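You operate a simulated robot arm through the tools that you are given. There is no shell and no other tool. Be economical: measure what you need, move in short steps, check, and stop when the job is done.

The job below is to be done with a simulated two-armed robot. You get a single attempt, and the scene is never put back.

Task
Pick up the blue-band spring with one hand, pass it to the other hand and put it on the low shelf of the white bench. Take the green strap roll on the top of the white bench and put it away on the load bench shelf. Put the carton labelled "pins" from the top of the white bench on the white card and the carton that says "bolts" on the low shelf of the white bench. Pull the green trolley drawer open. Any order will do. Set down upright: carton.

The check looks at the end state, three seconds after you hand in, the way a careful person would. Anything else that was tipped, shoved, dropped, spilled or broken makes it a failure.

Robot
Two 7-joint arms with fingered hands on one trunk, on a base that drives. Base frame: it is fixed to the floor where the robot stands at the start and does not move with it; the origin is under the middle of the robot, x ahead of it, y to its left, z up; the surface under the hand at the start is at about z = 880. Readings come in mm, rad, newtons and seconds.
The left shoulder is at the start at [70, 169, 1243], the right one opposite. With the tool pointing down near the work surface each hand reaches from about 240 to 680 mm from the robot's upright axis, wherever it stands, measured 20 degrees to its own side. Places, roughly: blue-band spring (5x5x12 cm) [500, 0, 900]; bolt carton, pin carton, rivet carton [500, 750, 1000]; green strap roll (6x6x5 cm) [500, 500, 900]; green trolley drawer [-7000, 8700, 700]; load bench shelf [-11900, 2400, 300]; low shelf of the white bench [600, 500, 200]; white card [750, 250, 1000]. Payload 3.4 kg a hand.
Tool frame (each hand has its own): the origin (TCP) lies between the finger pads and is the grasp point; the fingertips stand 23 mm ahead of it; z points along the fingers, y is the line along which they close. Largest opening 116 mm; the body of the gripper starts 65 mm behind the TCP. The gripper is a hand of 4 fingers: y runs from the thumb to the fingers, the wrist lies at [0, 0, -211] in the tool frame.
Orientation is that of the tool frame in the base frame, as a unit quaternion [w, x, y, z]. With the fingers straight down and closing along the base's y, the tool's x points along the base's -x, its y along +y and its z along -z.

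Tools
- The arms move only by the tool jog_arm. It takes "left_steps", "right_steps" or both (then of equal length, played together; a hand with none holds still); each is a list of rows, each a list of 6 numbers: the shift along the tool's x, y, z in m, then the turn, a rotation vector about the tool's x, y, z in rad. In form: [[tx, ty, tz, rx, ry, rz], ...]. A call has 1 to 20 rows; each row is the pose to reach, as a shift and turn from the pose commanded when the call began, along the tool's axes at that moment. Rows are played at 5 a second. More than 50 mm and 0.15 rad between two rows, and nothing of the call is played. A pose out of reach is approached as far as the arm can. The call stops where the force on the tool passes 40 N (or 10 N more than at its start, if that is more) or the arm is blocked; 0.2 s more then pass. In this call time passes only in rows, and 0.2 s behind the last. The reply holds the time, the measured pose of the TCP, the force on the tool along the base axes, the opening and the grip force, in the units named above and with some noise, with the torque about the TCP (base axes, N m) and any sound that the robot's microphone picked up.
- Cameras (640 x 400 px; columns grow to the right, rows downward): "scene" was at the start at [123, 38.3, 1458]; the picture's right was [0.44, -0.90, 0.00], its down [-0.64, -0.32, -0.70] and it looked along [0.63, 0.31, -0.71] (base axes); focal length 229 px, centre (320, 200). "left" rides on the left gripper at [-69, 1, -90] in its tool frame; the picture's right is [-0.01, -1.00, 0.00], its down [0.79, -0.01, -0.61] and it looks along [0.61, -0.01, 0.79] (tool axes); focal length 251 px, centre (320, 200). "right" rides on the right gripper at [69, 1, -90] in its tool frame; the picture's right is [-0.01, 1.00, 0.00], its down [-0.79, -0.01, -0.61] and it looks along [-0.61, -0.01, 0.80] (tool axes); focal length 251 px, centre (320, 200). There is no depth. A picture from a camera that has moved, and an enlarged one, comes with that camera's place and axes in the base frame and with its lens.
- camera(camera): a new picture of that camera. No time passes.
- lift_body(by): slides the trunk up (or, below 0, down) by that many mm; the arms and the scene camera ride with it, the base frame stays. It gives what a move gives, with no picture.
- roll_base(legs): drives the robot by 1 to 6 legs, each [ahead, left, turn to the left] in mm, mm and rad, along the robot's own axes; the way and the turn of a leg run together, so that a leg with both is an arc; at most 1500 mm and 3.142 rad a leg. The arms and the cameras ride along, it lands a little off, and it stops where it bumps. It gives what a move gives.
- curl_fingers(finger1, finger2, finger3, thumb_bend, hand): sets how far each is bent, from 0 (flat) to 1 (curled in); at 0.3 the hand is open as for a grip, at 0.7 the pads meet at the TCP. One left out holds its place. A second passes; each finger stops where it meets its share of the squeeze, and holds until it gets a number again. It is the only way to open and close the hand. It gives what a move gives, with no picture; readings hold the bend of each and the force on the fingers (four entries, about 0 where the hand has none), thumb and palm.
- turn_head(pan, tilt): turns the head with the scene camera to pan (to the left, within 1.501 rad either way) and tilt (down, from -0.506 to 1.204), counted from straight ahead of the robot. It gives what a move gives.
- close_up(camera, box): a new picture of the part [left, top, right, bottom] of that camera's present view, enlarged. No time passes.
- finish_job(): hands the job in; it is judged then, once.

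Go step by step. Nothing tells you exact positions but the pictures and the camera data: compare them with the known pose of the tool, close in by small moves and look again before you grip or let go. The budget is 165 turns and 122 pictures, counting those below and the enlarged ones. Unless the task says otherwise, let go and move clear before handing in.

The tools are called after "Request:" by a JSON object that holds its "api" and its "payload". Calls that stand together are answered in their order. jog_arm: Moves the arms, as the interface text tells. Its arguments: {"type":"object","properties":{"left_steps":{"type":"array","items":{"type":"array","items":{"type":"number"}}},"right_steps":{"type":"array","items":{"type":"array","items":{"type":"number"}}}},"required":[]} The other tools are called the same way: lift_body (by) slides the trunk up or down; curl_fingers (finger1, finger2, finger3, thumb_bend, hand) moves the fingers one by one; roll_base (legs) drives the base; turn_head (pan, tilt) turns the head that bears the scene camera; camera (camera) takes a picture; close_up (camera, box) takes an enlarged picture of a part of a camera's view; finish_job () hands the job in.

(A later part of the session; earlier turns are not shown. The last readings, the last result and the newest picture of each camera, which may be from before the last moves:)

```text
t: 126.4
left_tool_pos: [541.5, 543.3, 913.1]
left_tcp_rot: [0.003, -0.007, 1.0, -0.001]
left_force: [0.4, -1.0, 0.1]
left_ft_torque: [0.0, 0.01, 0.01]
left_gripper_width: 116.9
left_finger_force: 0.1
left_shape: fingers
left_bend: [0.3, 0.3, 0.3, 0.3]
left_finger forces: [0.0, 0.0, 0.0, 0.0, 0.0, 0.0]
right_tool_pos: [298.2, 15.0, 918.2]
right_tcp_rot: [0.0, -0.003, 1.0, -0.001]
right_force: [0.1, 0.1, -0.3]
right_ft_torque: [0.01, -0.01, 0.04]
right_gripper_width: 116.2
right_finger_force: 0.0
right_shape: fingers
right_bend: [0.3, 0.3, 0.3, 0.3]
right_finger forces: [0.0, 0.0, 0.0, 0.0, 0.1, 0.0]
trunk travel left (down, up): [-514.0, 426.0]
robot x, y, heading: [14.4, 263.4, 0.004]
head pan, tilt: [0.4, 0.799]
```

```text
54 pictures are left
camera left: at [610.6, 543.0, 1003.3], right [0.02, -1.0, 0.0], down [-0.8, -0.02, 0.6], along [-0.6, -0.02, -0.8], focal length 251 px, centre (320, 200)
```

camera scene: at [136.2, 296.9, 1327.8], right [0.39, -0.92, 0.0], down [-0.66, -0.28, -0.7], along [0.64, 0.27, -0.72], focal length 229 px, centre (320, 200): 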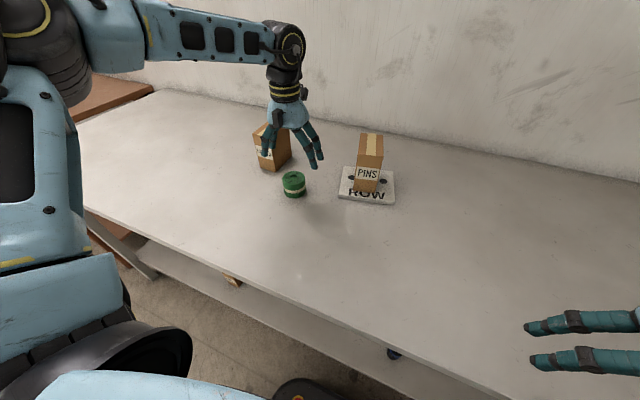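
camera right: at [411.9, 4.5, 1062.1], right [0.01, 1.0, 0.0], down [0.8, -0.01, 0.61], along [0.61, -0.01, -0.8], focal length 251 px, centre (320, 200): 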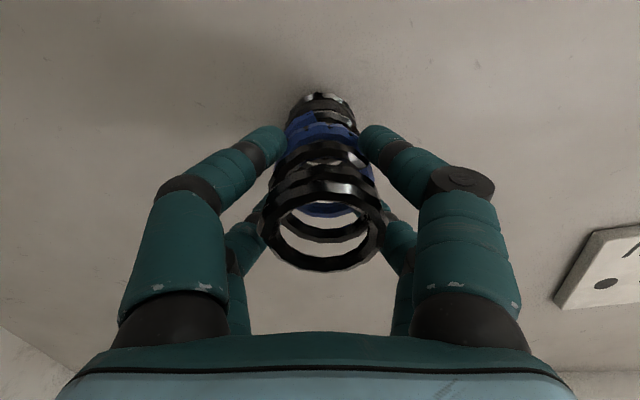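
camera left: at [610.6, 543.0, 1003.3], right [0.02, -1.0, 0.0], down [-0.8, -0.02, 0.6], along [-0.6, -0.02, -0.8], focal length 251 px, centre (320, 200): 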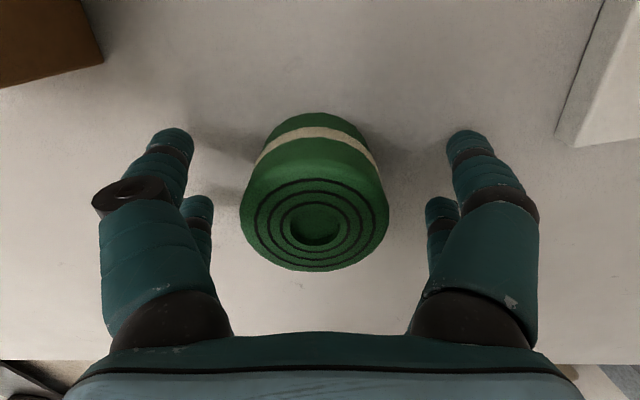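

The roll is centred between the fingers. I close and lift.

Request:
{"api": "curl_fingers", "payload": {"hand": "left", "finger1": 0.62, "finger2": 0.62, "finger3": 0.62, "thumb_bend": 0.62}}

Request:
{"api": "lift_body", "payload": {"by": 230}}

Request:
{"api": "camera", "payload": {"camera": "left"}}

```text
t: 127.4
left_tool_pos: [542.1, 542.4, 913.4]
left_tcp_rot: [0.002, -0.006, 1.0, -0.001]
left_force: [0.8, 0.6, 0.0]
left_ft_torque: [-0.03, 0.02, 0.0]
left_gripper_width: 42.4
left_finger_force: 10.7
left_shape: fingers
left_bend: [0.55, 0.54, 0.55, 0.56]
left_finger forces: [5.1, 5.6, 5.0, 0.0, 5.5, 0.0]
right_tool_pos: [299.5, 15.5, 919.6]
right_tcp_rot: [0.001, -0.003, 1.0, 0.0]
right_force: [0.9, 0.7, -1.2]
right_ft_torque: [0.01, -0.03, -0.02]
right_gripper_width: 116.6
right_finger_force: 0.1
right_shape: fingers
right_bend: [0.3, 0.3, 0.3, 0.3]
right_finger forces: [0.0, 0.1, 0.0, 0.0, 0.0, 0.0]
trunk travel left (down, up): [-514.0, 426.0]
robot x, y, heading: [13.0, 262.9, 0.007]
head pan, tilt: [0.4, 0.799]
```

```text
t: 129.8
left_tool_pos: [541.8, 542.8, 1142.5]
left_tcp_rot: [0.003, -0.006, 1.0, -0.001]
left_force: [0.0, 0.0, -2.7]
left_ft_torque: [-0.04, -0.01, 0.0]
left_gripper_width: 42.5
left_finger_force: 10.6
left_shape: fingers
left_bend: [0.55, 0.54, 0.55, 0.56]
left_finger forces: [5.2, 5.6, 4.9, 0.1, 5.4, 0.0]
right_tool_pos: [299.7, 15.6, 1147.9]
right_tcp_rot: [0.0, -0.003, 1.0, -0.002]
right_force: [0.5, -0.9, -0.6]
right_ft_torque: [0.0, -0.01, 0.04]
right_gripper_width: 116.7
right_finger_force: 0.2
right_shape: fingers
right_bend: [0.3, 0.3, 0.3, 0.3]
right_finger forces: [0.0, 0.0, 0.0, 0.1, 0.0, 0.0]
trunk travel left (down, up): [-744.0, 196.0]
robot x, y, heading: [11.7, 265.4, 0.005]
head pan, tilt: [0.4, 0.799]
```

```text
53 pictures are left
camera left: at [611.1, 543.2, 1232.9], right [0.02, -1.0, 0.0], down [-0.8, -0.02, 0.6], along [-0.6, -0.02, -0.8], focal length 251 px, centre (320, 200)
```

left: 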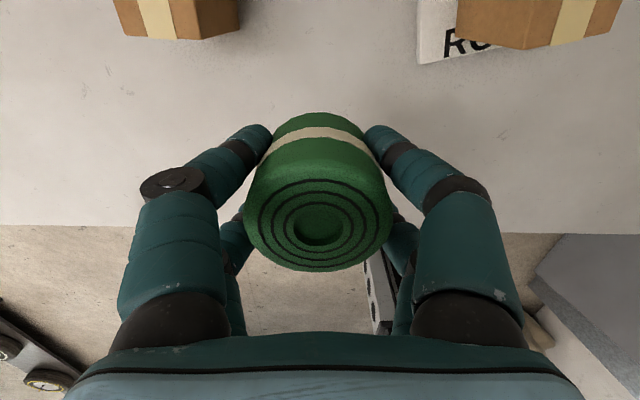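

The roll is held at about 11 N. I retract the arm, back away, and turn to face the aisle (left, +y) to look at the way.

Request:
{"api": "jog_arm", "payload": {"left_steps": [[0.04, 0, 0, 0, 0, 0], [0.08, 0, 0, 0, 0, 0], [0.12, 0, 0, 0, 0, 0], [0.16, 0, 0, 0, 0, 0]]}}

Request:
{"api": "roll_base", "payload": {"legs": [[-330, 0, 0]]}}

Request:
{"api": "turn_head", "payload": {"pan": 1.5, "tilt": 0.3}}

Request:
{"api": "camera", "payload": {"camera": "scene"}}

```text
t: 130.8
left_tool_pos: [380.5, 541.0, 1142.4]
left_tcp_rot: [0.003, -0.007, 1.0, -0.001]
left_force: [0.1, 0.1, -2.1]
left_ft_torque: [0.03, 0.02, -0.01]
left_gripper_width: 42.5
left_finger_force: 10.7
left_shape: fingers
left_bend: [0.55, 0.54, 0.55, 0.57]
left_finger forces: [5.3, 5.9, 4.8, 0.0, 5.6, 0.0]
right_tool_pos: [297.5, 15.9, 1148.4]
right_tcp_rot: [0.001, -0.002, 1.0, 0.0]
right_force: [-0.3, -0.3, -0.7]
right_ft_torque: [0.02, 0.01, 0.03]
right_gripper_width: 116.6
right_finger_force: 0.1
right_shape: fingers
right_bend: [0.3, 0.3, 0.3, 0.3]
right_finger forces: [0.0, 0.1, 0.0, 0.0, 0.1, 0.1]
trunk travel left (down, up): [-744.0, 196.0]
robot x, y, heading: [7.8, 266.0, 0.009]
head pan, tilt: [0.4, 0.799]
```

```text
t: 133.0
left_tool_pos: [46.0, 540.0, 1142.1]
left_tcp_rot: [0.001, -0.01, 1.0, -0.001]
left_force: [0.0, -0.5, -1.5]
left_ft_torque: [-0.01, 0.03, -0.01]
left_gripper_width: 42.4
left_finger_force: 11.2
left_shape: fingers
left_bend: [0.55, 0.54, 0.55, 0.57]
left_finger forces: [5.2, 5.7, 4.8, 0.0, 5.7, 0.0]
right_tool_pos: [-32.9, 15.3, 1148.5]
right_tcp_rot: [0.001, -0.006, 1.0, 0.0]
right_force: [-0.9, 0.3, -0.4]
right_ft_torque: [0.05, 0.01, -0.03]
right_gripper_width: 116.7
right_finger_force: 0.0
right_shape: fingers
right_bend: [0.3, 0.3, 0.3, 0.3]
right_finger forces: [0.0, 0.1, 0.0, 0.1, 0.0, 0.1]
trunk travel left (down, up): [-744.0, 196.0]
robot x, y, heading: [-319.4, 259.2, 0.005]
head pan, tilt: [0.4, 0.799]
```

```text
t: 134.3
left_tool_pos: [45.8, 540.5, 1141.8]
left_tcp_rot: [0.003, -0.01, 1.0, -0.001]
left_force: [0.8, -0.3, -1.6]
left_ft_torque: [-0.03, -0.01, -0.01]
left_gripper_width: 42.2
left_finger_force: 10.8
left_shape: fingers
left_bend: [0.55, 0.54, 0.55, 0.57]
left_finger forces: [5.3, 5.8, 4.8, 0.0, 5.5, 0.1]
right_tool_pos: [-34.2, 14.6, 1148.1]
right_tcp_rot: [0.0, -0.006, 1.0, 0.0]
right_force: [1.1, -0.2, 0.8]
right_ft_torque: [-0.03, -0.01, -0.06]
right_gripper_width: 116.6
right_finger_force: 0.0
right_shape: fingers
right_bend: [0.3, 0.3, 0.3, 0.3]
right_finger forces: [0.1, 0.0, 0.1, 0.2, 0.0, 0.1]
trunk travel left (down, up): [-744.0, 196.0]
robot x, y, heading: [-323.0, 261.7, 0.005]
head pan, tilt: [1.499, 0.3]
```

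```text
52 pictures are left
camera scene: at [-267.5, 356.2, 1496.1], right [1.0, -0.06, 0.0], down [-0.02, -0.3, -0.96], along [0.06, 0.95, -0.3], focal length 229 px, centre (320, 200)
```

scene: 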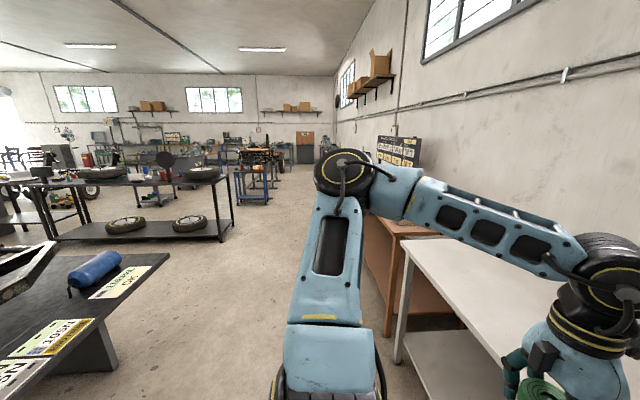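

The aisle is clear: the black bench ends near y = 1450, and the tyre table starts near y = 3300, leaving a lane toward -x at y ≈ 2400. I strafe there and turn to face -x.

Request:
{"api": "roll_base", "payload": {"legs": [[0, 1100, 0], [0, 990, 0], [0, 0, 1.57], [0, 0, 1.565]]}}

Request:
{"api": "turn_head", "payload": {"pan": 0, "tilt": 0.25}}

Request:
{"api": "camera", "payload": {"camera": "scene"}}

```text
t: 152.2
left_tool_pos: [-720.6, 2103.4, 1142.6]
left_tcp_rot: [-0.002, 0.999, -0.04, -0.002]
left_force: [0.5, -0.2, -1.6]
left_ft_torque: [0.02, -0.03, 0.0]
left_gripper_width: 42.3
left_finger_force: 10.6
left_shape: fingers
left_bend: [0.55, 0.54, 0.55, 0.57]
left_finger forces: [5.2, 5.8, 4.5, 0.0, 5.7, 0.0]
right_tool_pos: [-590.0, 2618.0, 1147.1]
right_tcp_rot: [0.0, 0.999, -0.044, 0.0]
right_force: [1.1, -0.2, 1.1]
right_ft_torque: [-0.01, -0.04, -0.01]
right_gripper_width: 116.7
right_finger_force: 0.1
right_shape: fingers
right_bend: [0.3, 0.3, 0.3, 0.3]
right_finger forces: [0.0, 0.0, 0.0, 0.0, 0.0, 0.0]
trunk travel left (down, up): [-744.0, 196.0]
robot x, y, heading: [-327.8, 2344.2, 3.05]
head pan, tilt: [1.499, 0.3]
```

```text
t: 153.8
left_tool_pos: [-721.6, 2102.6, 1142.1]
left_tcp_rot: [-0.001, 0.999, -0.041, -0.002]
left_force: [0.0, -0.2, -1.7]
left_ft_torque: [0.01, -0.03, 0.03]
left_gripper_width: 42.0
left_finger_force: 10.5
left_shape: fingers
left_bend: [0.55, 0.54, 0.55, 0.57]
left_finger forces: [5.2, 6.0, 4.6, 0.0, 5.7, 0.0]
right_tool_pos: [-589.0, 2616.9, 1147.4]
right_tcp_rot: [0.0, 0.999, -0.045, 0.0]
right_force: [-0.6, 0.0, 0.6]
right_ft_torque: [0.01, 0.01, 0.0]
right_gripper_width: 117.0
right_finger_force: 0.0
right_shape: fingers
right_bend: [0.3, 0.3, 0.3, 0.3]
right_finger forces: [0.0, 0.0, 0.1, 0.0, 0.0, 0.1]
trunk travel left (down, up): [-744.0, 196.0]
robot x, y, heading: [-323.8, 2347.2, 3.052]
head pan, tilt: [0.0, 0.25]
```

```text
51 pictures are left
camera scene: at [-469.1, 2359.6, 1500.8], right [0.09, 1.0, 0.0], down [0.25, -0.02, -0.97], along [-0.97, 0.09, -0.25], focal length 229 px, centre (320, 200)
```

scene: 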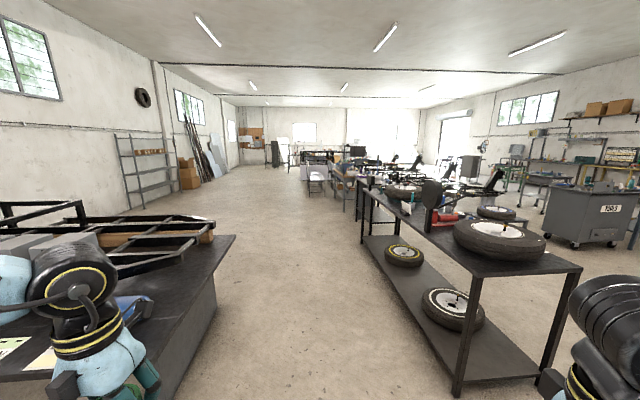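

The lane ahead runs between a low black bench (left) and the tyre table (right). I enlarge the far part, where the load bench should be.

Request:
{"api": "close_up", "payload": {"camera": "scene", "box": [220, 110, 420, 235]}}

```text
3.20 times, centred on (320, 172) of scene
camera zoom: at [-469.1, 2359.6, 1500.8], right [0.09, 1.0, 0.0], down [0.25, -0.02, -0.97], along [-0.97, 0.09, -0.25], focal length 733 px, centre (320, 288)
```

zoom: 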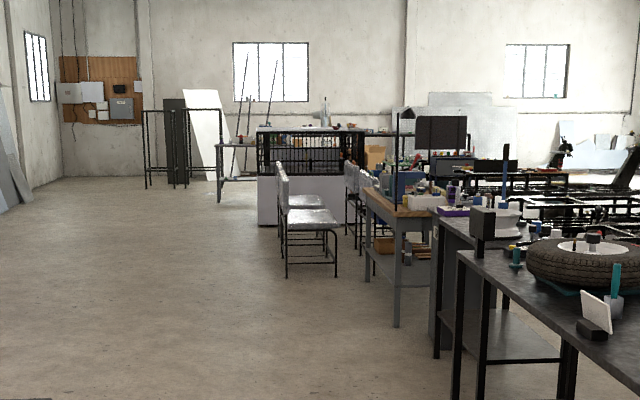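

The lane looks open. I straighten up and drive between the benches, then bear left past the chairs.

Request:
{"api": "roll_base", "payload": {"legs": [[0, 0, 0.09], [1000, -200, 0], [1500, 0, 0], [1200, 400, 0]]}}

Request:
{"api": "camera", "payload": {"camera": "scene"}}

```text
t: 172.6
left_tool_pos: [-4412.6, 1877.8, 1142.8]
left_tcp_rot: [-0.001, 1.0, -0.001, -0.003]
left_force: [0.1, 0.0, -1.4]
left_ft_torque: [0.01, 0.0, 0.0]
left_gripper_width: 42.1
left_finger_force: 10.7
left_shape: fingers
left_bend: [0.55, 0.54, 0.55, 0.57]
left_finger forces: [5.3, 5.9, 4.6, 0.0, 5.8, 0.0]
right_tool_pos: [-4324.2, 2401.1, 1147.8]
right_tcp_rot: [0.0, 1.0, -0.005, -0.002]
right_force: [-1.1, -0.6, 0.6]
right_ft_torque: [0.02, 0.0, 0.01]
right_gripper_width: 116.6
right_finger_force: 0.0
right_shape: fingers
right_bend: [0.3, 0.3, 0.3, 0.3]
right_finger forces: [0.0, 0.1, 0.0, 0.0, 0.0, 0.0]
trunk travel left (down, up): [-744.0, 196.0]
robot x, y, heading: [-4038.8, 2154.5, 3.134]
head pan, tilt: [0.0, 0.25]
```

```text
49 pictures are left
camera scene: at [-4182.5, 2153.7, 1500.9], right [0.01, 1.0, 0.0], down [0.25, 0.0, -0.97], along [-0.97, 0.01, -0.25], focal length 229 px, centre (320, 200)
```

scene: 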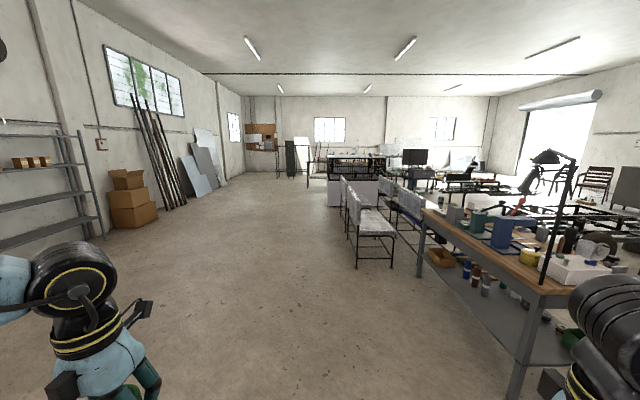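

The way ahead on the left side is open. I go on past the chairs.

Request:
{"api": "roll_base", "payload": {"legs": [[1300, 450, 0], [1500, 50, 0], [1500, 0, 0]]}}

Request:
{"api": "camera", "payload": {"camera": "scene"}}

```text
refused: leg 2 is longer than a leg can be; nothing moved
```

```text
48 pictures are left
camera scene: at [-4182.5, 2153.7, 1500.9], right [0.01, 1.0, 0.0], down [0.25, 0.0, -0.97], along [-0.97, 0.01, -0.25], focal length 229 px, centre (320, 200)
```

scene: 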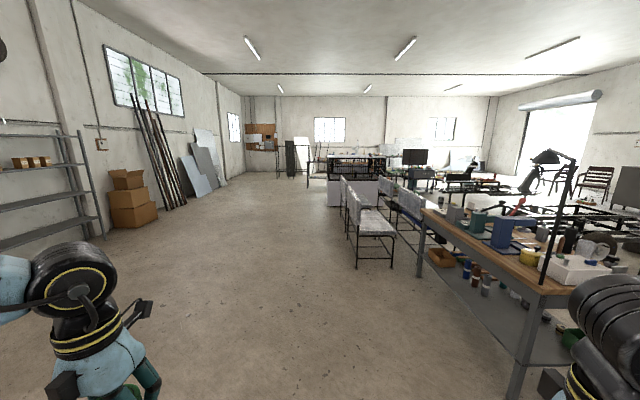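

One leg was a hair too long; I shorten it.

Request:
{"api": "roll_base", "payload": {"legs": [[1300, 450, 0], [1450, 50, 0], [1500, 0, 0]]}}

Request:
{"api": "camera", "payload": {"camera": "scene"}}

```text
t: 193.3
left_tool_pos: [-8669.2, 1426.2, 1143.5]
left_tcp_rot: [-0.001, 1.0, -0.005, -0.003]
left_force: [0.0, 0.4, -1.9]
left_ft_torque: [0.01, -0.01, -0.02]
left_gripper_width: 42.0
left_finger_force: 10.4
left_shape: fingers
left_bend: [0.55, 0.54, 0.55, 0.57]
left_finger forces: [5.3, 5.9, 4.6, 0.0, 5.8, 0.0]
right_tool_pos: [-8573.6, 1949.1, 1147.7]
right_tcp_rot: [0.0, 1.0, -0.009, 0.0]
right_force: [0.3, 0.3, 0.9]
right_ft_torque: [-0.02, 0.0, -0.01]
right_gripper_width: 116.9
right_finger_force: 0.1
right_shape: fingers
right_bend: [0.3, 0.3, 0.3, 0.3]
right_finger forces: [0.0, 0.1, 0.0, 0.1, 0.0, 0.1]
trunk travel left (down, up): [-744.0, 196.0]
robot x, y, heading: [-8293.0, 1695.9, 3.126]
head pan, tilt: [0.0, 0.25]
```

```text
47 pictures are left
camera scene: at [-8434.9, 1700.8, 1500.9], right [0.02, 1.0, 0.0], down [0.25, 0.0, -0.97], along [-0.97, 0.02, -0.25], focal length 229 px, centre (320, 200)
```

scene: 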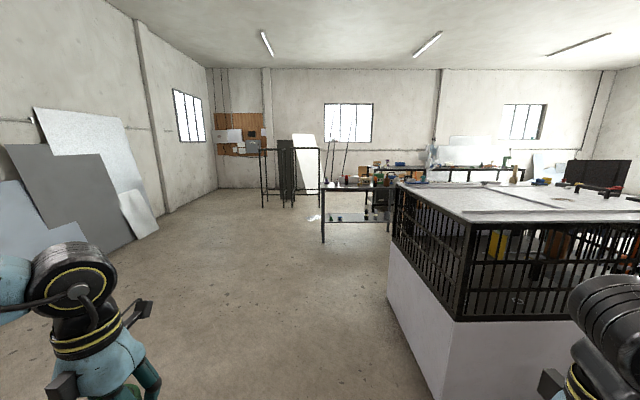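

The dark load bench with a low shelf is ahead at about x = -11700, y from 1800 to 2900. I enlarge it.

Request:
{"api": "close_up", "payload": {"camera": "scene", "box": [290, 150, 430, 260]}}

```text
3.64 times, centred on (360, 205) of scene
camera zoom: at [-8434.9, 1700.8, 1500.9], right [0.02, 1.0, 0.0], down [0.25, 0.0, -0.97], along [-0.97, 0.02, -0.25], focal length 833 px, centre (174, 182)
```

zoom: 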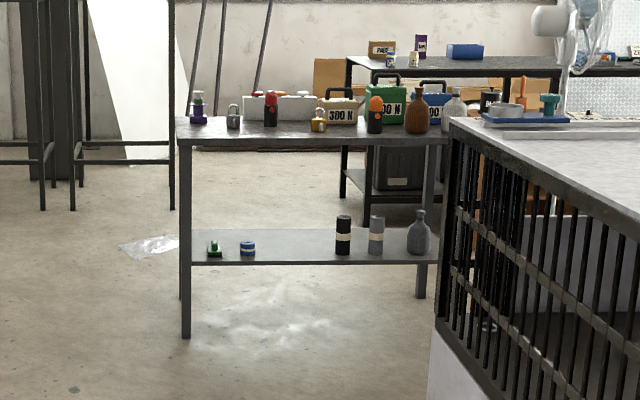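

The shelf is at z ≈ 318 with a free gap near y ≈ 2270, between the blue roll and the black cylinder. The cage counter ends near x = -10400, so there is room before the bench; I drive closer and look.

Request:
{"api": "roll_base", "payload": {"legs": [[1400, 0, 0.015], [1100, 0, 0]]}}

Request:
{"api": "turn_head", "payload": {"pan": -0.6, "tilt": 0.5}}

Request:
{"api": "camera", "payload": {"camera": "scene"}}

```text
t: 205.3
left_tool_pos: [-11125.7, 1436.4, 1142.9]
left_tcp_rot: [-0.001, 1.0, 0.001, -0.004]
left_force: [0.3, -1.2, -1.5]
left_ft_torque: [-0.03, -0.01, -0.01]
left_gripper_width: 42.0
left_finger_force: 10.6
left_shape: fingers
left_bend: [0.55, 0.54, 0.55, 0.57]
left_finger forces: [5.2, 5.9, 4.6, 0.0, 5.7, 0.0]
right_tool_pos: [-11038.2, 1960.8, 1148.0]
right_tcp_rot: [0.0, 1.0, -0.002, 0.0]
right_force: [-0.2, 0.9, 0.0]
right_ft_torque: [0.01, 0.03, -0.01]
right_gripper_width: 116.7
right_finger_force: 0.0
right_shape: fingers
right_bend: [0.3, 0.3, 0.3, 0.3]
right_finger forces: [0.0, 0.1, 0.0, 0.0, 0.0, 0.0]
trunk travel left (down, up): [-744.0, 196.0]
robot x, y, heading: [-10752.1, 1711.0, 3.135]
head pan, tilt: [0.0, 0.25]
```

```text
t: 206.3
left_tool_pos: [-11125.2, 1436.8, 1143.4]
left_tcp_rot: [-0.001, 1.0, 0.001, -0.003]
left_force: [0.1, 0.4, -2.0]
left_ft_torque: [0.05, -0.01, 0.01]
left_gripper_width: 42.1
left_finger_force: 10.4
left_shape: fingers
left_bend: [0.55, 0.54, 0.55, 0.57]
left_finger forces: [5.2, 5.9, 4.6, 0.0, 5.8, 0.1]
right_tool_pos: [-11038.4, 1961.6, 1147.7]
right_tcp_rot: [0.0, 1.0, -0.002, 0.0]
right_force: [-0.3, 0.3, -0.4]
right_ft_torque: [0.0, -0.01, -0.01]
right_gripper_width: 116.9
right_finger_force: 0.2
right_shape: fingers
right_bend: [0.3, 0.3, 0.3, 0.3]
right_finger forces: [0.1, 0.0, 0.0, 0.1, 0.1, 0.0]
trunk travel left (down, up): [-744.0, 196.0]
robot x, y, heading: [-10753.5, 1712.9, 3.136]
head pan, tilt: [-0.6, 0.499]
```

```text
45 pictures are left
camera scene: at [-10876.9, 1765.5, 1477.8], right [0.57, 0.82, 0.0], down [0.39, -0.27, -0.88], along [-0.72, 0.5, -0.48], focal length 229 px, centre (320, 200)
```

scene: 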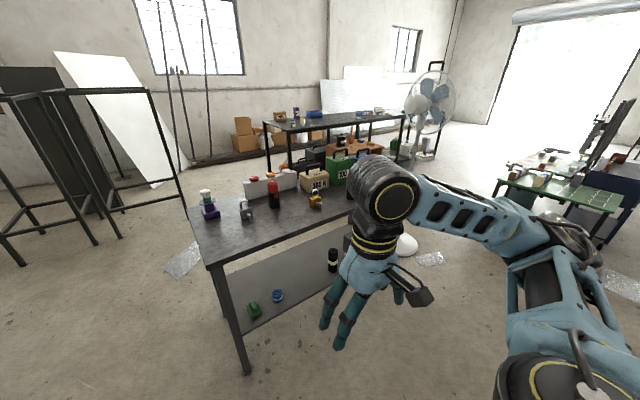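

The spot at about (-11790, 2280) between the blue roll and the black cylinder is free. I move ahead a bit, strafe right so the left hand lines up, and lower the trunk.

Request:
{"api": "roll_base", "payload": {"legs": [[150, 0, 0.005], [0, -845, 0]]}}

Request:
{"api": "lift_body", "payload": {"by": -400}}

Request:
{"api": "lift_body", "payload": {"by": -340}}

Request:
{"api": "turn_head", "payload": {"pan": 0.3, "tilt": 0.4}}

Request:
{"api": "camera", "payload": {"camera": "scene"}}

```text
t: 211.8
left_tool_pos: [-11278.7, 2281.2, 1141.7]
left_tcp_rot: [-0.001, 1.0, 0.01, -0.002]
left_force: [0.3, 0.6, -2.0]
left_ft_torque: [-0.01, 0.01, 0.02]
left_gripper_width: 42.1
left_finger_force: 11.2
left_shape: fingers
left_bend: [0.55, 0.54, 0.55, 0.57]
left_finger forces: [5.2, 5.9, 4.7, 0.0, 5.7, 0.0]
right_tool_pos: [-11199.2, 2806.3, 1148.1]
right_tcp_rot: [0.0, 1.0, 0.005, -0.001]
right_force: [-0.3, 0.7, -0.1]
right_ft_torque: [0.01, 0.0, -0.01]
right_gripper_width: 116.9
right_finger_force: 0.0
right_shape: fingers
right_bend: [0.3, 0.3, 0.3, 0.3]
right_finger forces: [0.1, 0.0, 0.1, 0.0, 0.1, 0.1]
trunk travel left (down, up): [-744.0, 196.0]
robot x, y, heading: [-10907.7, 2561.9, -3.129]
head pan, tilt: [-0.6, 0.499]
```

```text
t: 215.7
left_tool_pos: [-11279.2, 2281.4, 741.7]
left_tcp_rot: [-0.001, 1.0, 0.01, -0.003]
left_force: [0.2, 0.5, -2.6]
left_ft_torque: [0.0, -0.04, -0.01]
left_gripper_width: 42.1
left_finger_force: 10.7
left_shape: fingers
left_bend: [0.55, 0.54, 0.55, 0.57]
left_finger forces: [5.1, 5.9, 4.8, 0.1, 5.9, 0.1]
right_tool_pos: [-11197.7, 2807.0, 749.2]
right_tcp_rot: [0.0, 1.0, 0.006, -0.001]
right_force: [0.8, 0.2, 0.5]
right_ft_torque: [0.0, 0.01, 0.04]
right_gripper_width: 117.0
right_finger_force: 0.0
right_shape: fingers
right_bend: [0.3, 0.3, 0.3, 0.3]
right_finger forces: [0.0, 0.0, 0.0, 0.0, 0.0, 0.1]
trunk travel left (down, up): [-344.0, 596.0]
robot x, y, heading: [-10908.5, 2563.2, -3.129]
head pan, tilt: [-0.6, 0.499]
```

```text
t: 219.0
left_tool_pos: [-11279.1, 2281.8, 401.5]
left_tcp_rot: [-0.002, 1.0, 0.01, -0.003]
left_force: [-0.1, 0.1, -1.2]
left_ft_torque: [0.01, -0.02, -0.02]
left_gripper_width: 42.2
left_finger_force: 10.9
left_shape: fingers
left_bend: [0.55, 0.54, 0.55, 0.57]
left_finger forces: [5.3, 6.0, 4.8, 0.1, 5.8, 0.0]
right_tool_pos: [-11199.1, 2807.0, 407.7]
right_tcp_rot: [0.0, 1.0, 0.005, 0.0]
right_force: [0.1, 0.2, 0.2]
right_ft_torque: [0.01, 0.0, -0.01]
right_gripper_width: 116.5
right_finger_force: 0.0
right_shape: fingers
right_bend: [0.3, 0.3, 0.3, 0.3]
right_finger forces: [0.0, 0.1, 0.0, 0.0, 0.0, 0.0]
trunk travel left (down, up): [-4.0, 936.0]
robot x, y, heading: [-10909.2, 2561.1, -3.13]
head pan, tilt: [-0.6, 0.499]
```

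```text
t: 220.2
left_tool_pos: [-11279.4, 2281.9, 402.5]
left_tcp_rot: [-0.001, 1.0, 0.01, -0.003]
left_force: [0.4, -0.7, -2.5]
left_ft_torque: [-0.02, 0.05, 0.01]
left_gripper_width: 42.4
left_finger_force: 10.9
left_shape: fingers
left_bend: [0.55, 0.54, 0.55, 0.57]
left_finger forces: [5.3, 5.8, 4.7, 0.0, 5.8, 0.0]
right_tool_pos: [-11198.4, 2807.8, 408.7]
right_tcp_rot: [-0.001, 1.0, 0.006, 0.0]
right_force: [0.3, 0.1, 0.3]
right_ft_torque: [0.02, -0.01, -0.02]
right_gripper_width: 116.5
right_finger_force: 0.0
right_shape: fingers
right_bend: [0.3, 0.3, 0.3, 0.3]
right_finger forces: [0.1, 0.0, 0.0, 0.1, 0.1, 0.0]
trunk travel left (down, up): [-4.0, 936.0]
robot x, y, heading: [-10904.9, 2560.2, -3.125]
head pan, tilt: [0.3, 0.4]
```

```text
44 pictures are left
camera scene: at [-11047.5, 2535.4, 746.8], right [-0.3, 0.95, 0.0], down [0.37, 0.12, -0.92], along [-0.88, -0.28, -0.39], focal length 229 px, centre (320, 200)
```

scene: 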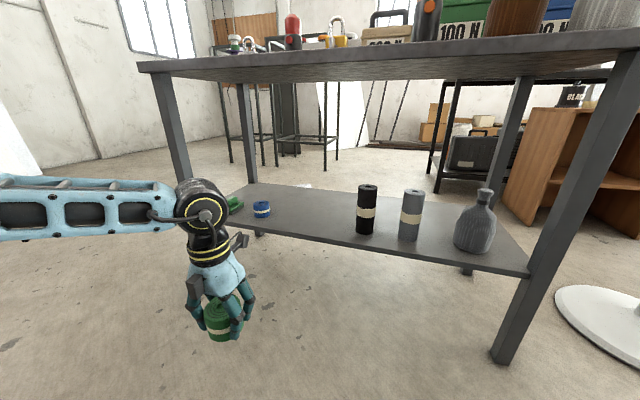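

The gap between the blue roll and the black cylinder lies straight ahead of the left hand, and the forearm fits under the top. I drive 340 mm forward and extend the arm.

Request:
{"api": "roll_base", "payload": {"legs": [[335, 0, -0.012]]}}

Request:
{"api": "jog_arm", "payload": {"left_steps": [[-0.04, 0, 0, 0, 0, 0], [-0.08, 0, 0, 0, 0, 0], [-0.12, 0, 0, 0, 0, 0], [-0.15, 0, 0, 0, 0, 0]]}}

Request:
{"api": "camera", "payload": {"camera": "scene"}}

Request:
{"api": "camera", "payload": {"camera": "left"}}

```text
t: 222.4
left_tool_pos: [-11625.8, 2284.8, 401.7]
left_tcp_rot: [0.0, 1.0, 0.005, -0.003]
left_force: [0.2, 0.2, -1.5]
left_ft_torque: [-0.01, -0.02, 0.02]
left_gripper_width: 42.3
left_finger_force: 10.8
left_shape: fingers
left_bend: [0.55, 0.54, 0.55, 0.57]
left_finger forces: [5.2, 5.8, 4.7, 0.1, 5.8, 0.0]
right_tool_pos: [-11541.4, 2810.0, 409.2]
right_tcp_rot: [0.001, 1.0, 0.001, -0.002]
right_force: [0.6, 0.1, 0.9]
right_ft_torque: [0.01, -0.04, -0.01]
right_gripper_width: 116.4
right_finger_force: 0.1
right_shape: fingers
right_bend: [0.3, 0.3, 0.3, 0.3]
right_finger forces: [0.1, 0.0, 0.0, 0.0, 0.1, 0.1]
trunk travel left (down, up): [-4.0, 936.0]
robot x, y, heading: [-11254.6, 2559.1, 3.143]
head pan, tilt: [0.3, 0.4]
```

```text
t: 223.4
left_tool_pos: [-11776.2, 2282.6, 403.1]
left_tcp_rot: [-0.001, 1.0, 0.004, -0.002]
left_force: [-0.1, -0.1, -2.0]
left_ft_torque: [0.0, 0.01, 0.0]
left_gripper_width: 42.0
left_finger_force: 10.6
left_shape: fingers
left_bend: [0.55, 0.54, 0.55, 0.57]
left_finger forces: [5.1, 6.0, 4.8, 0.0, 5.9, 0.0]
right_tool_pos: [-11541.4, 2809.1, 408.6]
right_tcp_rot: [0.0, 1.0, 0.0, 0.001]
right_force: [0.0, -0.6, -0.5]
right_ft_torque: [0.04, -0.02, -0.01]
right_gripper_width: 116.7
right_finger_force: 0.0
right_shape: fingers
right_bend: [0.3, 0.3, 0.3, 0.3]
right_finger forces: [0.0, 0.0, 0.0, 0.0, 0.0, 0.1]
trunk travel left (down, up): [-4.0, 936.0]
robot x, y, heading: [-11255.5, 2563.1, 3.142]
head pan, tilt: [0.3, 0.4]
```

```text
43 pictures are left
camera scene: at [-11393.2, 2535.1, 746.8], right [-0.3, 0.96, 0.0], down [0.37, 0.12, -0.92], along [-0.88, -0.27, -0.39], focal length 229 px, centre (320, 200)
```

scene: 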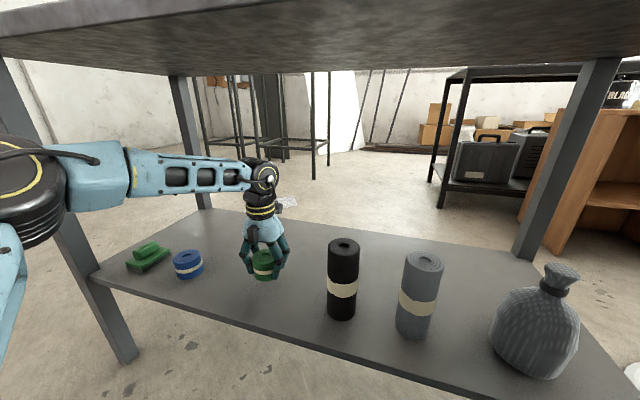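

```text
42 pictures are left
camera left: at [-11843.6, 2281.4, 493.5], right [-0.02, 1.0, 0.0], down [0.8, 0.01, 0.6], along [0.6, 0.01, -0.8], focal length 251 px, centre (320, 200)
```

left: 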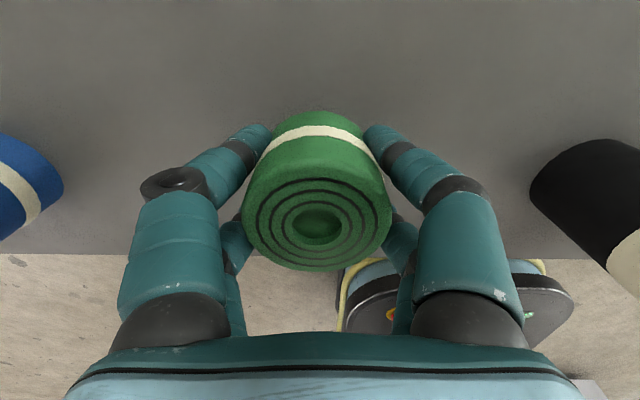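

The roll is over the free spot with room on both sides. I lower it gently.

Request:
{"api": "jog_arm", "payload": {"left_steps": [[0, 0, 0.01, 0, 0, 0], [0, 0, 0.02, 0, 0, 0], [0, 0, 0.03, 0, 0, 0]]}}

Request:
{"api": "jog_arm", "payload": {"left_steps": [[0, 0, 0.004, 0, 0, 0], [0, 0, 0.007, 0, 0, 0]]}}

Request:
{"api": "close_up", "payload": {"camera": "scene", "box": [200, 200, 380, 330]}}

```text
t: 224.2
left_tool_pos: [-11776.5, 2282.8, 374.3]
left_tcp_rot: [0.0, 1.0, 0.004, -0.003]
left_force: [0.3, -0.4, -1.0]
left_ft_torque: [-0.01, -0.01, -0.01]
left_gripper_width: 42.0
left_finger_force: 11.0
left_shape: fingers
left_bend: [0.55, 0.54, 0.55, 0.57]
left_finger forces: [5.2, 6.0, 4.7, 0.0, 6.0, 0.0]
right_tool_pos: [-11541.0, 2808.9, 408.4]
right_tcp_rot: [0.0, 1.0, 0.0, 0.0]
right_force: [0.2, -0.8, 0.2]
right_ft_torque: [-0.01, -0.01, -0.01]
right_gripper_width: 116.7
right_finger_force: 0.1
right_shape: fingers
right_bend: [0.3, 0.3, 0.3, 0.3]
right_finger forces: [0.0, 0.1, 0.0, 0.1, 0.0, 0.0]
trunk travel left (down, up): [-4.0, 936.0]
robot x, y, heading: [-11255.4, 2560.5, 3.14]
head pan, tilt: [0.3, 0.4]
```

```text
t: 224.8
left_tool_pos: [-11775.8, 2282.0, 370.2]
left_tcp_rot: [0.0, 1.0, 0.005, -0.005]
left_force: [3.7, -1.3, 20.7]
left_ft_torque: [-0.13, -0.09, 0.03]
left_gripper_width: 41.4
left_finger_force: 13.6
left_shape: fingers
left_bend: [0.56, 0.55, 0.56, 0.58]
left_finger forces: [6.4, 8.8, 6.3, 0.1, 6.5, 0.0]
right_tool_pos: [-11540.5, 2809.7, 408.0]
right_tcp_rot: [0.001, 1.0, 0.0, -0.002]
right_force: [0.6, -1.1, -1.0]
right_ft_torque: [0.01, -0.01, 0.01]
right_gripper_width: 116.7
right_finger_force: 0.0
right_shape: fingers
right_bend: [0.3, 0.3, 0.3, 0.3]
right_finger forces: [0.0, 0.1, 0.0, 0.0, 0.0, 0.0]
trunk travel left (down, up): [-4.0, 936.0]
robot x, y, heading: [-11258.2, 2561.2, -3.141]
head pan, tilt: [0.3, 0.4]
```

```text
3.08 times, centred on (290, 265) of scene
camera zoom: at [-11391.2, 2536.0, 747.7], right [-0.3, 0.96, 0.0], down [0.37, 0.11, -0.92], along [-0.88, -0.27, -0.39], focal length 705 px, centre (412, 0)
```

zoom: 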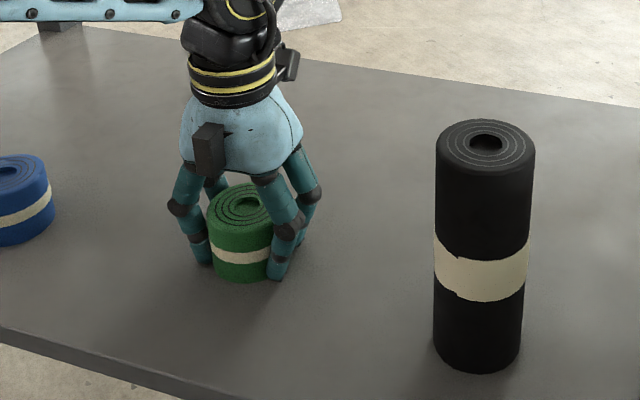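

It stands on the shelf. I release, raise the hand and check.

Request:
{"api": "jog_arm", "payload": {"left_steps": [[0, 0, -0.003, 0, 0, 0]]}}

Request:
{"api": "curl_fingers", "payload": {"hand": "left", "finger1": 0.3, "finger2": 0.3, "finger3": 0.3, "thumb_bend": 0.3}}

Request:
{"api": "jog_arm", "payload": {"left_steps": [[0, 0, -0.03, 0, 0, 0], [0, 0, -0.06, 0, 0, 0], [0, 0, -0.085, 0, 0, 0], [0.04, 0, -0.085, 0, 0, 0], [0.08, 0, -0.085, 0, 0, 0], [0.12, 0, -0.085, 0, 0, 0], [0.15, 0, -0.085, 0, 0, 0]]}}

Request:
{"api": "camera", "payload": {"camera": "scene"}}

```text
t: 225.2
left_tool_pos: [-11776.2, 2283.7, 370.2]
left_tcp_rot: [0.001, 1.0, 0.005, -0.003]
left_force: [-1.3, -3.2, 10.6]
left_ft_torque: [-0.13, 0.02, 0.0]
left_gripper_width: 41.4
left_finger_force: 12.9
left_shape: fingers
left_bend: [0.56, 0.55, 0.57, 0.58]
left_finger forces: [7.2, 8.0, 4.5, 0.0, 6.5, 0.0]
right_tool_pos: [-11540.9, 2808.6, 408.1]
right_tcp_rot: [0.001, 1.0, 0.0, -0.001]
right_force: [-0.6, -0.3, 0.3]
right_ft_torque: [0.04, 0.0, 0.0]
right_gripper_width: 116.6
right_finger_force: 0.0
right_shape: fingers
right_bend: [0.3, 0.3, 0.3, 0.3]
right_finger forces: [0.0, 0.0, 0.0, 0.0, 0.1, 0.1]
trunk travel left (down, up): [-4.0, 936.0]
robot x, y, heading: [-11256.7, 2559.9, 3.141]
head pan, tilt: [0.3, 0.4]
```

```text
t: 226.2
left_tool_pos: [-11777.7, 2283.5, 370.7]
left_tcp_rot: [0.0, 1.0, 0.004, -0.003]
left_force: [-0.3, -0.6, -0.2]
left_ft_torque: [-0.03, 0.0, 0.0]
left_gripper_width: 116.4
left_finger_force: 0.0
left_shape: fingers
left_bend: [0.3, 0.3, 0.3, 0.3]
left_finger forces: [0.1, 0.1, 0.1, 0.0, 0.0, 0.0]
right_tool_pos: [-11542.1, 2809.5, 407.7]
right_tcp_rot: [0.0, 1.0, 0.0, 0.0]
right_force: [0.1, -0.3, 0.5]
right_ft_torque: [0.05, 0.03, 0.0]
right_gripper_width: 116.9
right_finger_force: 0.1
right_shape: fingers
right_bend: [0.3, 0.3, 0.3, 0.3]
right_finger forces: [0.1, 0.0, 0.0, 0.0, 0.0, 0.1]
trunk travel left (down, up): [-4.0, 936.0]
robot x, y, heading: [-11255.2, 2562.1, 3.141]
head pan, tilt: [0.3, 0.4]
```

```text
t: 227.8
left_tool_pos: [-11624.1, 2284.0, 453.3]
left_tcp_rot: [-0.001, 1.0, 0.005, -0.003]
left_force: [0.5, 0.9, 0.2]
left_ft_torque: [-0.03, 0.01, 0.01]
left_gripper_width: 116.5
left_finger_force: 0.0
left_shape: fingers
left_bend: [0.3, 0.3, 0.3, 0.3]
left_finger forces: [0.0, 0.0, 0.0, 0.1, 0.0, 0.0]
right_tool_pos: [-11540.9, 2808.3, 408.5]
right_tcp_rot: [0.0, 1.0, 0.0, -0.001]
right_force: [0.5, 0.3, -0.4]
right_ft_torque: [-0.04, 0.0, 0.0]
right_gripper_width: 116.6
right_finger_force: 0.0
right_shape: fingers
right_bend: [0.3, 0.3, 0.3, 0.3]
right_finger forces: [0.1, 0.0, 0.0, 0.0, 0.0, 0.1]
trunk travel left (down, up): [-4.0, 936.0]
robot x, y, heading: [-11254.9, 2558.7, 3.141]
head pan, tilt: [0.3, 0.4]
```

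```text
40 pictures are left
camera scene: at [-11393.1, 2535.2, 746.9], right [-0.3, 0.96, 0.0], down [0.37, 0.11, -0.92], along [-0.88, -0.27, -0.39], focal length 229 px, centre (320, 200)
```

scene: 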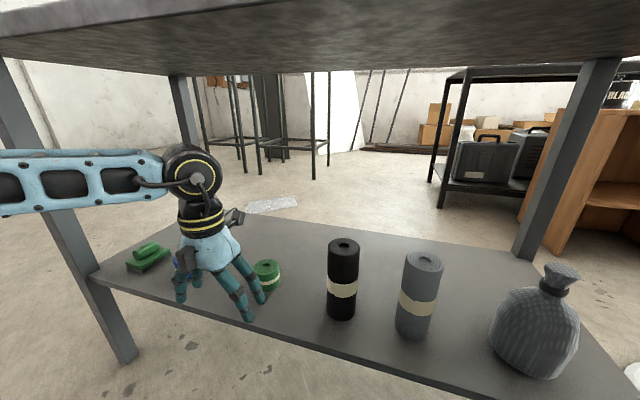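

The green roll stands on the load bench shelf. I back off, raise the trunk and look for a way to the trolley (toward +y).

Request:
{"api": "roll_base", "payload": {"legs": [[-340, 0, 0]]}}

Request:
{"api": "lift_body", "payload": {"by": 400}}

Request:
{"api": "lift_body", "payload": {"by": 340}}

Request:
{"api": "turn_head", "payload": {"pan": -1.4, "tilt": 0.3}}

Request:
{"api": "camera", "payload": {"camera": "scene"}}

```text
t: 230.1
left_tool_pos: [-11279.4, 2284.1, 452.5]
left_tcp_rot: [-0.001, 1.0, 0.002, -0.003]
left_force: [0.3, 0.1, 0.6]
left_ft_torque: [0.0, 0.01, 0.0]
left_gripper_width: 116.5
left_finger_force: 0.0
left_shape: fingers
left_bend: [0.3, 0.3, 0.3, 0.3]
left_finger forces: [0.0, 0.0, 0.0, 0.1, 0.1, 0.1]
right_tool_pos: [-11192.7, 2808.2, 409.0]
right_tcp_rot: [0.0, 1.0, -0.004, 0.0]
right_force: [0.8, 0.1, 0.6]
right_ft_torque: [-0.01, -0.02, -0.01]
right_gripper_width: 116.7
right_finger_force: 0.1
right_shape: fingers
right_bend: [0.3, 0.3, 0.3, 0.3]
right_finger forces: [0.0, 0.0, 0.0, 0.0, 0.0, 0.1]
trunk travel left (down, up): [-4.0, 936.0]
robot x, y, heading: [-10909.3, 2559.0, 3.128]
head pan, tilt: [0.3, 0.4]
```

```text
t: 233.9
left_tool_pos: [-11281.3, 2284.5, 852.5]
left_tcp_rot: [0.0, 1.0, 0.001, -0.003]
left_force: [0.3, 0.0, 0.4]
left_ft_torque: [0.03, 0.01, 0.01]
left_gripper_width: 116.7
left_finger_force: 0.1
left_shape: fingers
left_bend: [0.3, 0.3, 0.3, 0.3]
left_finger forces: [0.0, 0.0, 0.1, 0.1, 0.0, 0.1]
right_tool_pos: [-11192.7, 2808.8, 807.8]
right_tcp_rot: [0.0, 1.0, -0.004, -0.001]
right_force: [-0.5, -0.7, -0.4]
right_ft_torque: [0.0, 0.01, -0.02]
right_gripper_width: 116.7
right_finger_force: 0.0
right_shape: fingers
right_bend: [0.3, 0.3, 0.3, 0.3]
right_finger forces: [0.0, 0.1, 0.1, 0.0, 0.0, 0.0]
trunk travel left (down, up): [-404.0, 536.0]
robot x, y, heading: [-10905.0, 2557.6, 3.135]
head pan, tilt: [0.3, 0.4]
```

```text
t: 237.3
left_tool_pos: [-11280.4, 2284.6, 1192.0]
left_tcp_rot: [0.0, 1.0, 0.001, -0.003]
left_force: [-0.6, -0.5, 0.3]
left_ft_torque: [0.04, -0.01, -0.02]
left_gripper_width: 116.4
left_finger_force: 0.1
left_shape: fingers
left_bend: [0.3, 0.3, 0.3, 0.3]
left_finger forces: [0.0, 0.0, 0.0, 0.0, 0.1, 0.0]
right_tool_pos: [-11193.2, 2809.7, 1148.1]
right_tcp_rot: [-0.001, 1.0, -0.003, -0.002]
right_force: [-0.3, 0.9, -0.4]
right_ft_torque: [-0.02, 0.01, 0.0]
right_gripper_width: 116.7
right_finger_force: 0.0
right_shape: fingers
right_bend: [0.3, 0.3, 0.3, 0.3]
right_finger forces: [0.1, 0.0, 0.0, 0.0, 0.0, 0.0]
trunk travel left (down, up): [-744.0, 196.0]
robot x, y, heading: [-10906.8, 2555.7, 3.135]
head pan, tilt: [0.3, 0.4]
```

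```text
t: 239.0
left_tool_pos: [-11280.3, 2285.1, 1192.6]
left_tcp_rot: [-0.001, 1.0, 0.0, -0.003]
left_force: [-0.4, 0.1, -0.9]
left_ft_torque: [-0.01, 0.0, -0.02]
left_gripper_width: 116.8
left_finger_force: 0.1
left_shape: fingers
left_bend: [0.3, 0.3, 0.3, 0.3]
left_finger forces: [0.0, 0.1, 0.0, 0.0, 0.0, 0.0]
right_tool_pos: [-11193.3, 2809.9, 1148.8]
right_tcp_rot: [0.0, 1.0, -0.004, -0.001]
right_force: [-0.1, 0.1, -0.4]
right_ft_torque: [0.01, 0.01, -0.01]
right_gripper_width: 116.7
right_finger_force: 0.1
right_shape: fingers
right_bend: [0.3, 0.3, 0.3, 0.3]
right_finger forces: [0.0, 0.0, 0.1, 0.0, 0.0, 0.0]
trunk travel left (down, up): [-744.0, 196.0]
robot x, y, heading: [-10906.7, 2560.1, 3.135]
head pan, tilt: [-1.4, 0.3]
```

```text
39 pictures are left
camera scene: at [-10973.2, 2653.8, 1496.1], right [0.99, 0.16, 0.0], down [0.05, -0.29, -0.96], along [-0.16, 0.94, -0.3], focal length 229 px, centre (320, 200)
```

scene: 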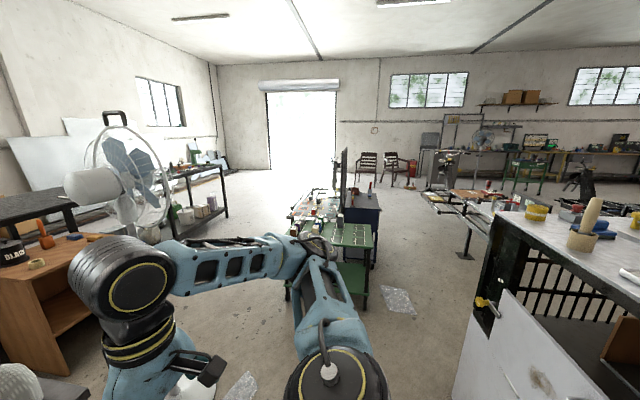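

The trolley should be near pixel (532, 166), by the far wall. I enlarge that area.

Request:
{"api": "close_up", "payload": {"camera": "scene", "box": [330, 110, 640, 260]}}

Request:
{"api": "close_up", "payload": {"camera": "scene", "box": [480, 130, 580, 200]}}

```text
2.06 times, centred on (485, 185) of scene
camera zoom: at [-10973.2, 2653.8, 1496.1], right [0.99, 0.16, 0.0], down [0.05, -0.29, -0.96], along [-0.16, 0.94, -0.3], focal length 473 px, centre (-21, 231)
```

zoom: 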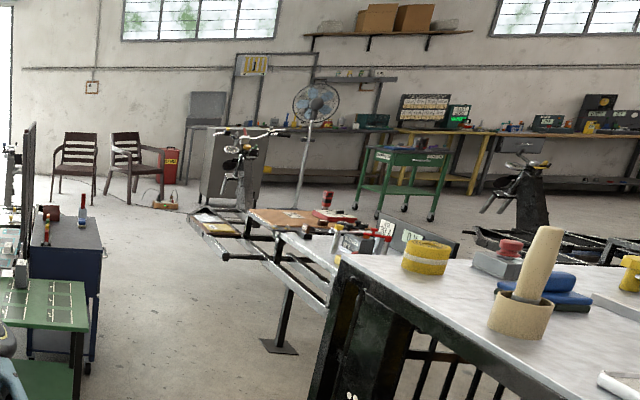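

```text
5.71 times, centred on (530, 165) of scene
camera zoom: at [-10973.2, 2653.8, 1496.1], right [0.99, 0.16, 0.0], down [0.05, -0.29, -0.96], along [-0.16, 0.94, -0.3], focal length 1309 px, centre (-880, 400)
```

zoom: 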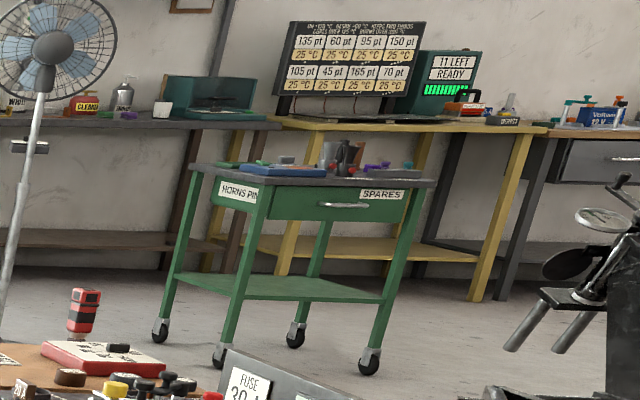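

The green trolley stands at about x = -7300…-6780, y = 8540…8960, its drawer (handle near (-7025, 8540, 680)) facing me (-y). I turn right to face +y and drive up behind the counter to judge the passage.

Request:
{"api": "roll_base", "payload": {"legs": [[0, 0, -1.564], [1000, 0, 0]]}}

Request:
{"api": "turn_head", "payload": {"pan": -0.3, "tilt": 0.45}}

Request:
{"api": "camera", "payload": {"camera": "scene"}}

```text
t: 248.0
left_tool_pos: [-11194.4, 3942.0, 1193.4]
left_tcp_rot: [-0.002, 0.713, -0.701, -0.001]
left_force: [1.0, -0.1, -0.2]
left_ft_torque: [0.03, 0.0, 0.05]
left_gripper_width: 116.6
left_finger_force: 0.0
left_shape: fingers
left_bend: [0.3, 0.3, 0.3, 0.3]
left_finger forces: [0.0, 0.0, 0.1, 0.1, 0.0, 0.0]
right_tool_pos: [-10667.4, 3860.5, 1148.9]
right_tcp_rot: [-0.001, 0.71, -0.704, -0.001]
right_force: [0.2, 0.2, -0.4]
right_ft_torque: [0.0, 0.02, -0.01]
right_gripper_width: 116.9
right_finger_force: 0.1
right_shape: fingers
right_bend: [0.3, 0.3, 0.3, 0.3]
right_finger forces: [0.0, 0.0, 0.0, 0.1, 0.0, 0.0]
trunk travel left (down, up): [-744.0, 196.0]
robot x, y, heading: [-10914.7, 3574.1, 1.576]
head pan, tilt: [-1.4, 0.3]
```

```text
t: 249.4
left_tool_pos: [-11193.3, 3942.6, 1191.3]
left_tcp_rot: [-0.003, 0.713, -0.702, -0.001]
left_force: [0.0, 0.5, -0.2]
left_ft_torque: [0.0, 0.0, 0.01]
left_gripper_width: 116.5
left_finger_force: 0.0
left_shape: fingers
left_bend: [0.3, 0.3, 0.3, 0.3]
left_finger forces: [0.0, 0.0, 0.0, 0.1, 0.1, 0.0]
right_tool_pos: [-10667.2, 3860.9, 1148.4]
right_tcp_rot: [-0.001, 0.71, -0.705, 0.0]
right_force: [1.0, -0.1, -0.2]
right_ft_torque: [-0.01, -0.02, 0.03]
right_gripper_width: 116.7
right_finger_force: 0.1
right_shape: fingers
right_bend: [0.3, 0.3, 0.3, 0.3]
right_finger forces: [0.1, 0.0, 0.0, 0.0, 0.1, 0.1]
trunk travel left (down, up): [-744.0, 196.0]
robot x, y, heading: [-10914.3, 3574.7, 1.574]
head pan, tilt: [-0.3, 0.45]
```

```text
36 pictures are left
camera scene: at [-10887.9, 3713.7, 1482.2], right [0.96, -0.29, 0.0], down [-0.13, -0.42, -0.9], along [0.26, 0.86, -0.44], focal length 229 px, centre (320, 200)
```

scene: 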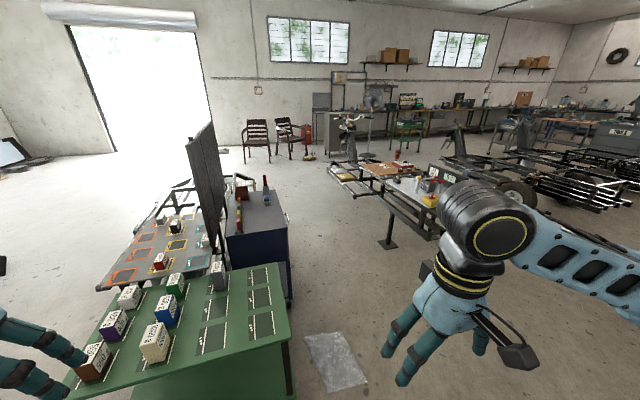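

The passage between the blue cabinet and the lift table is about 760 mm wide around x = -10370, with open floor behind it. I enlarge the far side to plan beyond it.

Request:
{"api": "close_up", "payload": {"camera": "scene", "box": [310, 90, 510, 215]}}

```text
3.20 times, centred on (410, 152) of scene
camera zoom: at [-10887.9, 3713.7, 1482.2], right [0.96, -0.29, 0.0], down [-0.13, -0.42, -0.9], along [0.26, 0.86, -0.44], focal length 733 px, centre (32, 352)
```

zoom: 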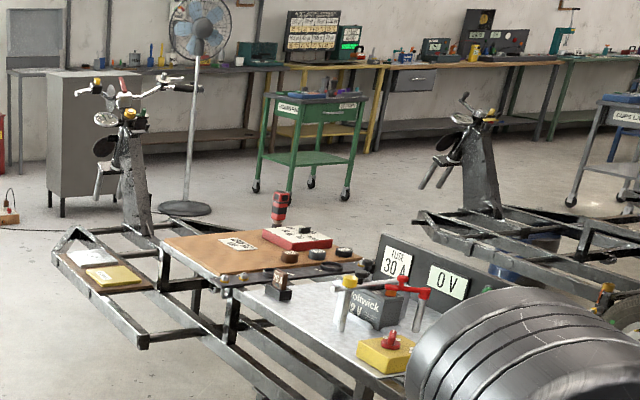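

Beyond the passage there is an open lane at y ≈ 7700 to the trolley. I check the counter's end and the green bench's corner close by before squeezing through.

Request:
{"api": "turn_head", "payload": {"pan": -0.75, "tilt": 0.95}}

Request:
{"api": "camera", "payload": {"camera": "scene"}}

```text
t: 250.3
left_tool_pos: [-11192.9, 3941.7, 1192.0]
left_tcp_rot: [-0.002, 0.712, -0.702, -0.001]
left_force: [0.2, 0.2, 0.8]
left_ft_torque: [0.0, 0.0, 0.01]
left_gripper_width: 116.7
left_finger_force: 0.0
left_shape: fingers
left_bend: [0.3, 0.3, 0.3, 0.3]
left_finger forces: [0.1, 0.0, 0.1, 0.1, 0.0, 0.1]
right_tool_pos: [-10668.1, 3862.2, 1148.6]
right_tcp_rot: [-0.001, 0.71, -0.705, 0.0]
right_force: [0.1, 0.1, -0.1]
right_ft_torque: [0.02, -0.01, 0.01]
right_gripper_width: 116.7
right_finger_force: 0.2
right_shape: fingers
right_bend: [0.3, 0.3, 0.3, 0.3]
right_finger forces: [0.0, 0.1, 0.0, 0.1, 0.0, 0.1]
trunk travel left (down, up): [-744.0, 196.0]
robot x, y, heading: [-10915.9, 3572.2, 1.579]
head pan, tilt: [-0.75, 0.949]
```

```text
34 pictures are left
camera scene: at [-10865.4, 3679.3, 1440.3], right [0.74, -0.68, 0.0], down [-0.55, -0.6, -0.58], along [0.39, 0.43, -0.81], focal length 229 px, centre (320, 200)
```

scene: 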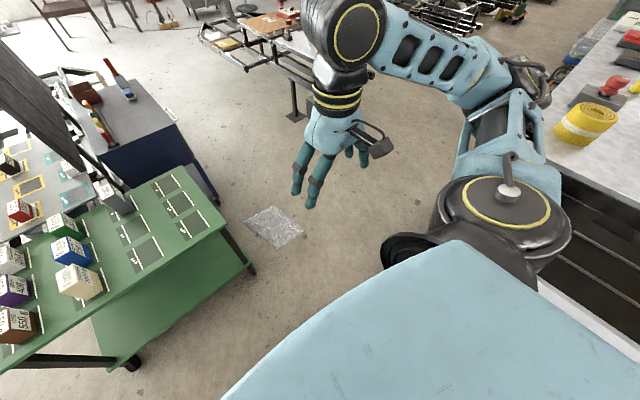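

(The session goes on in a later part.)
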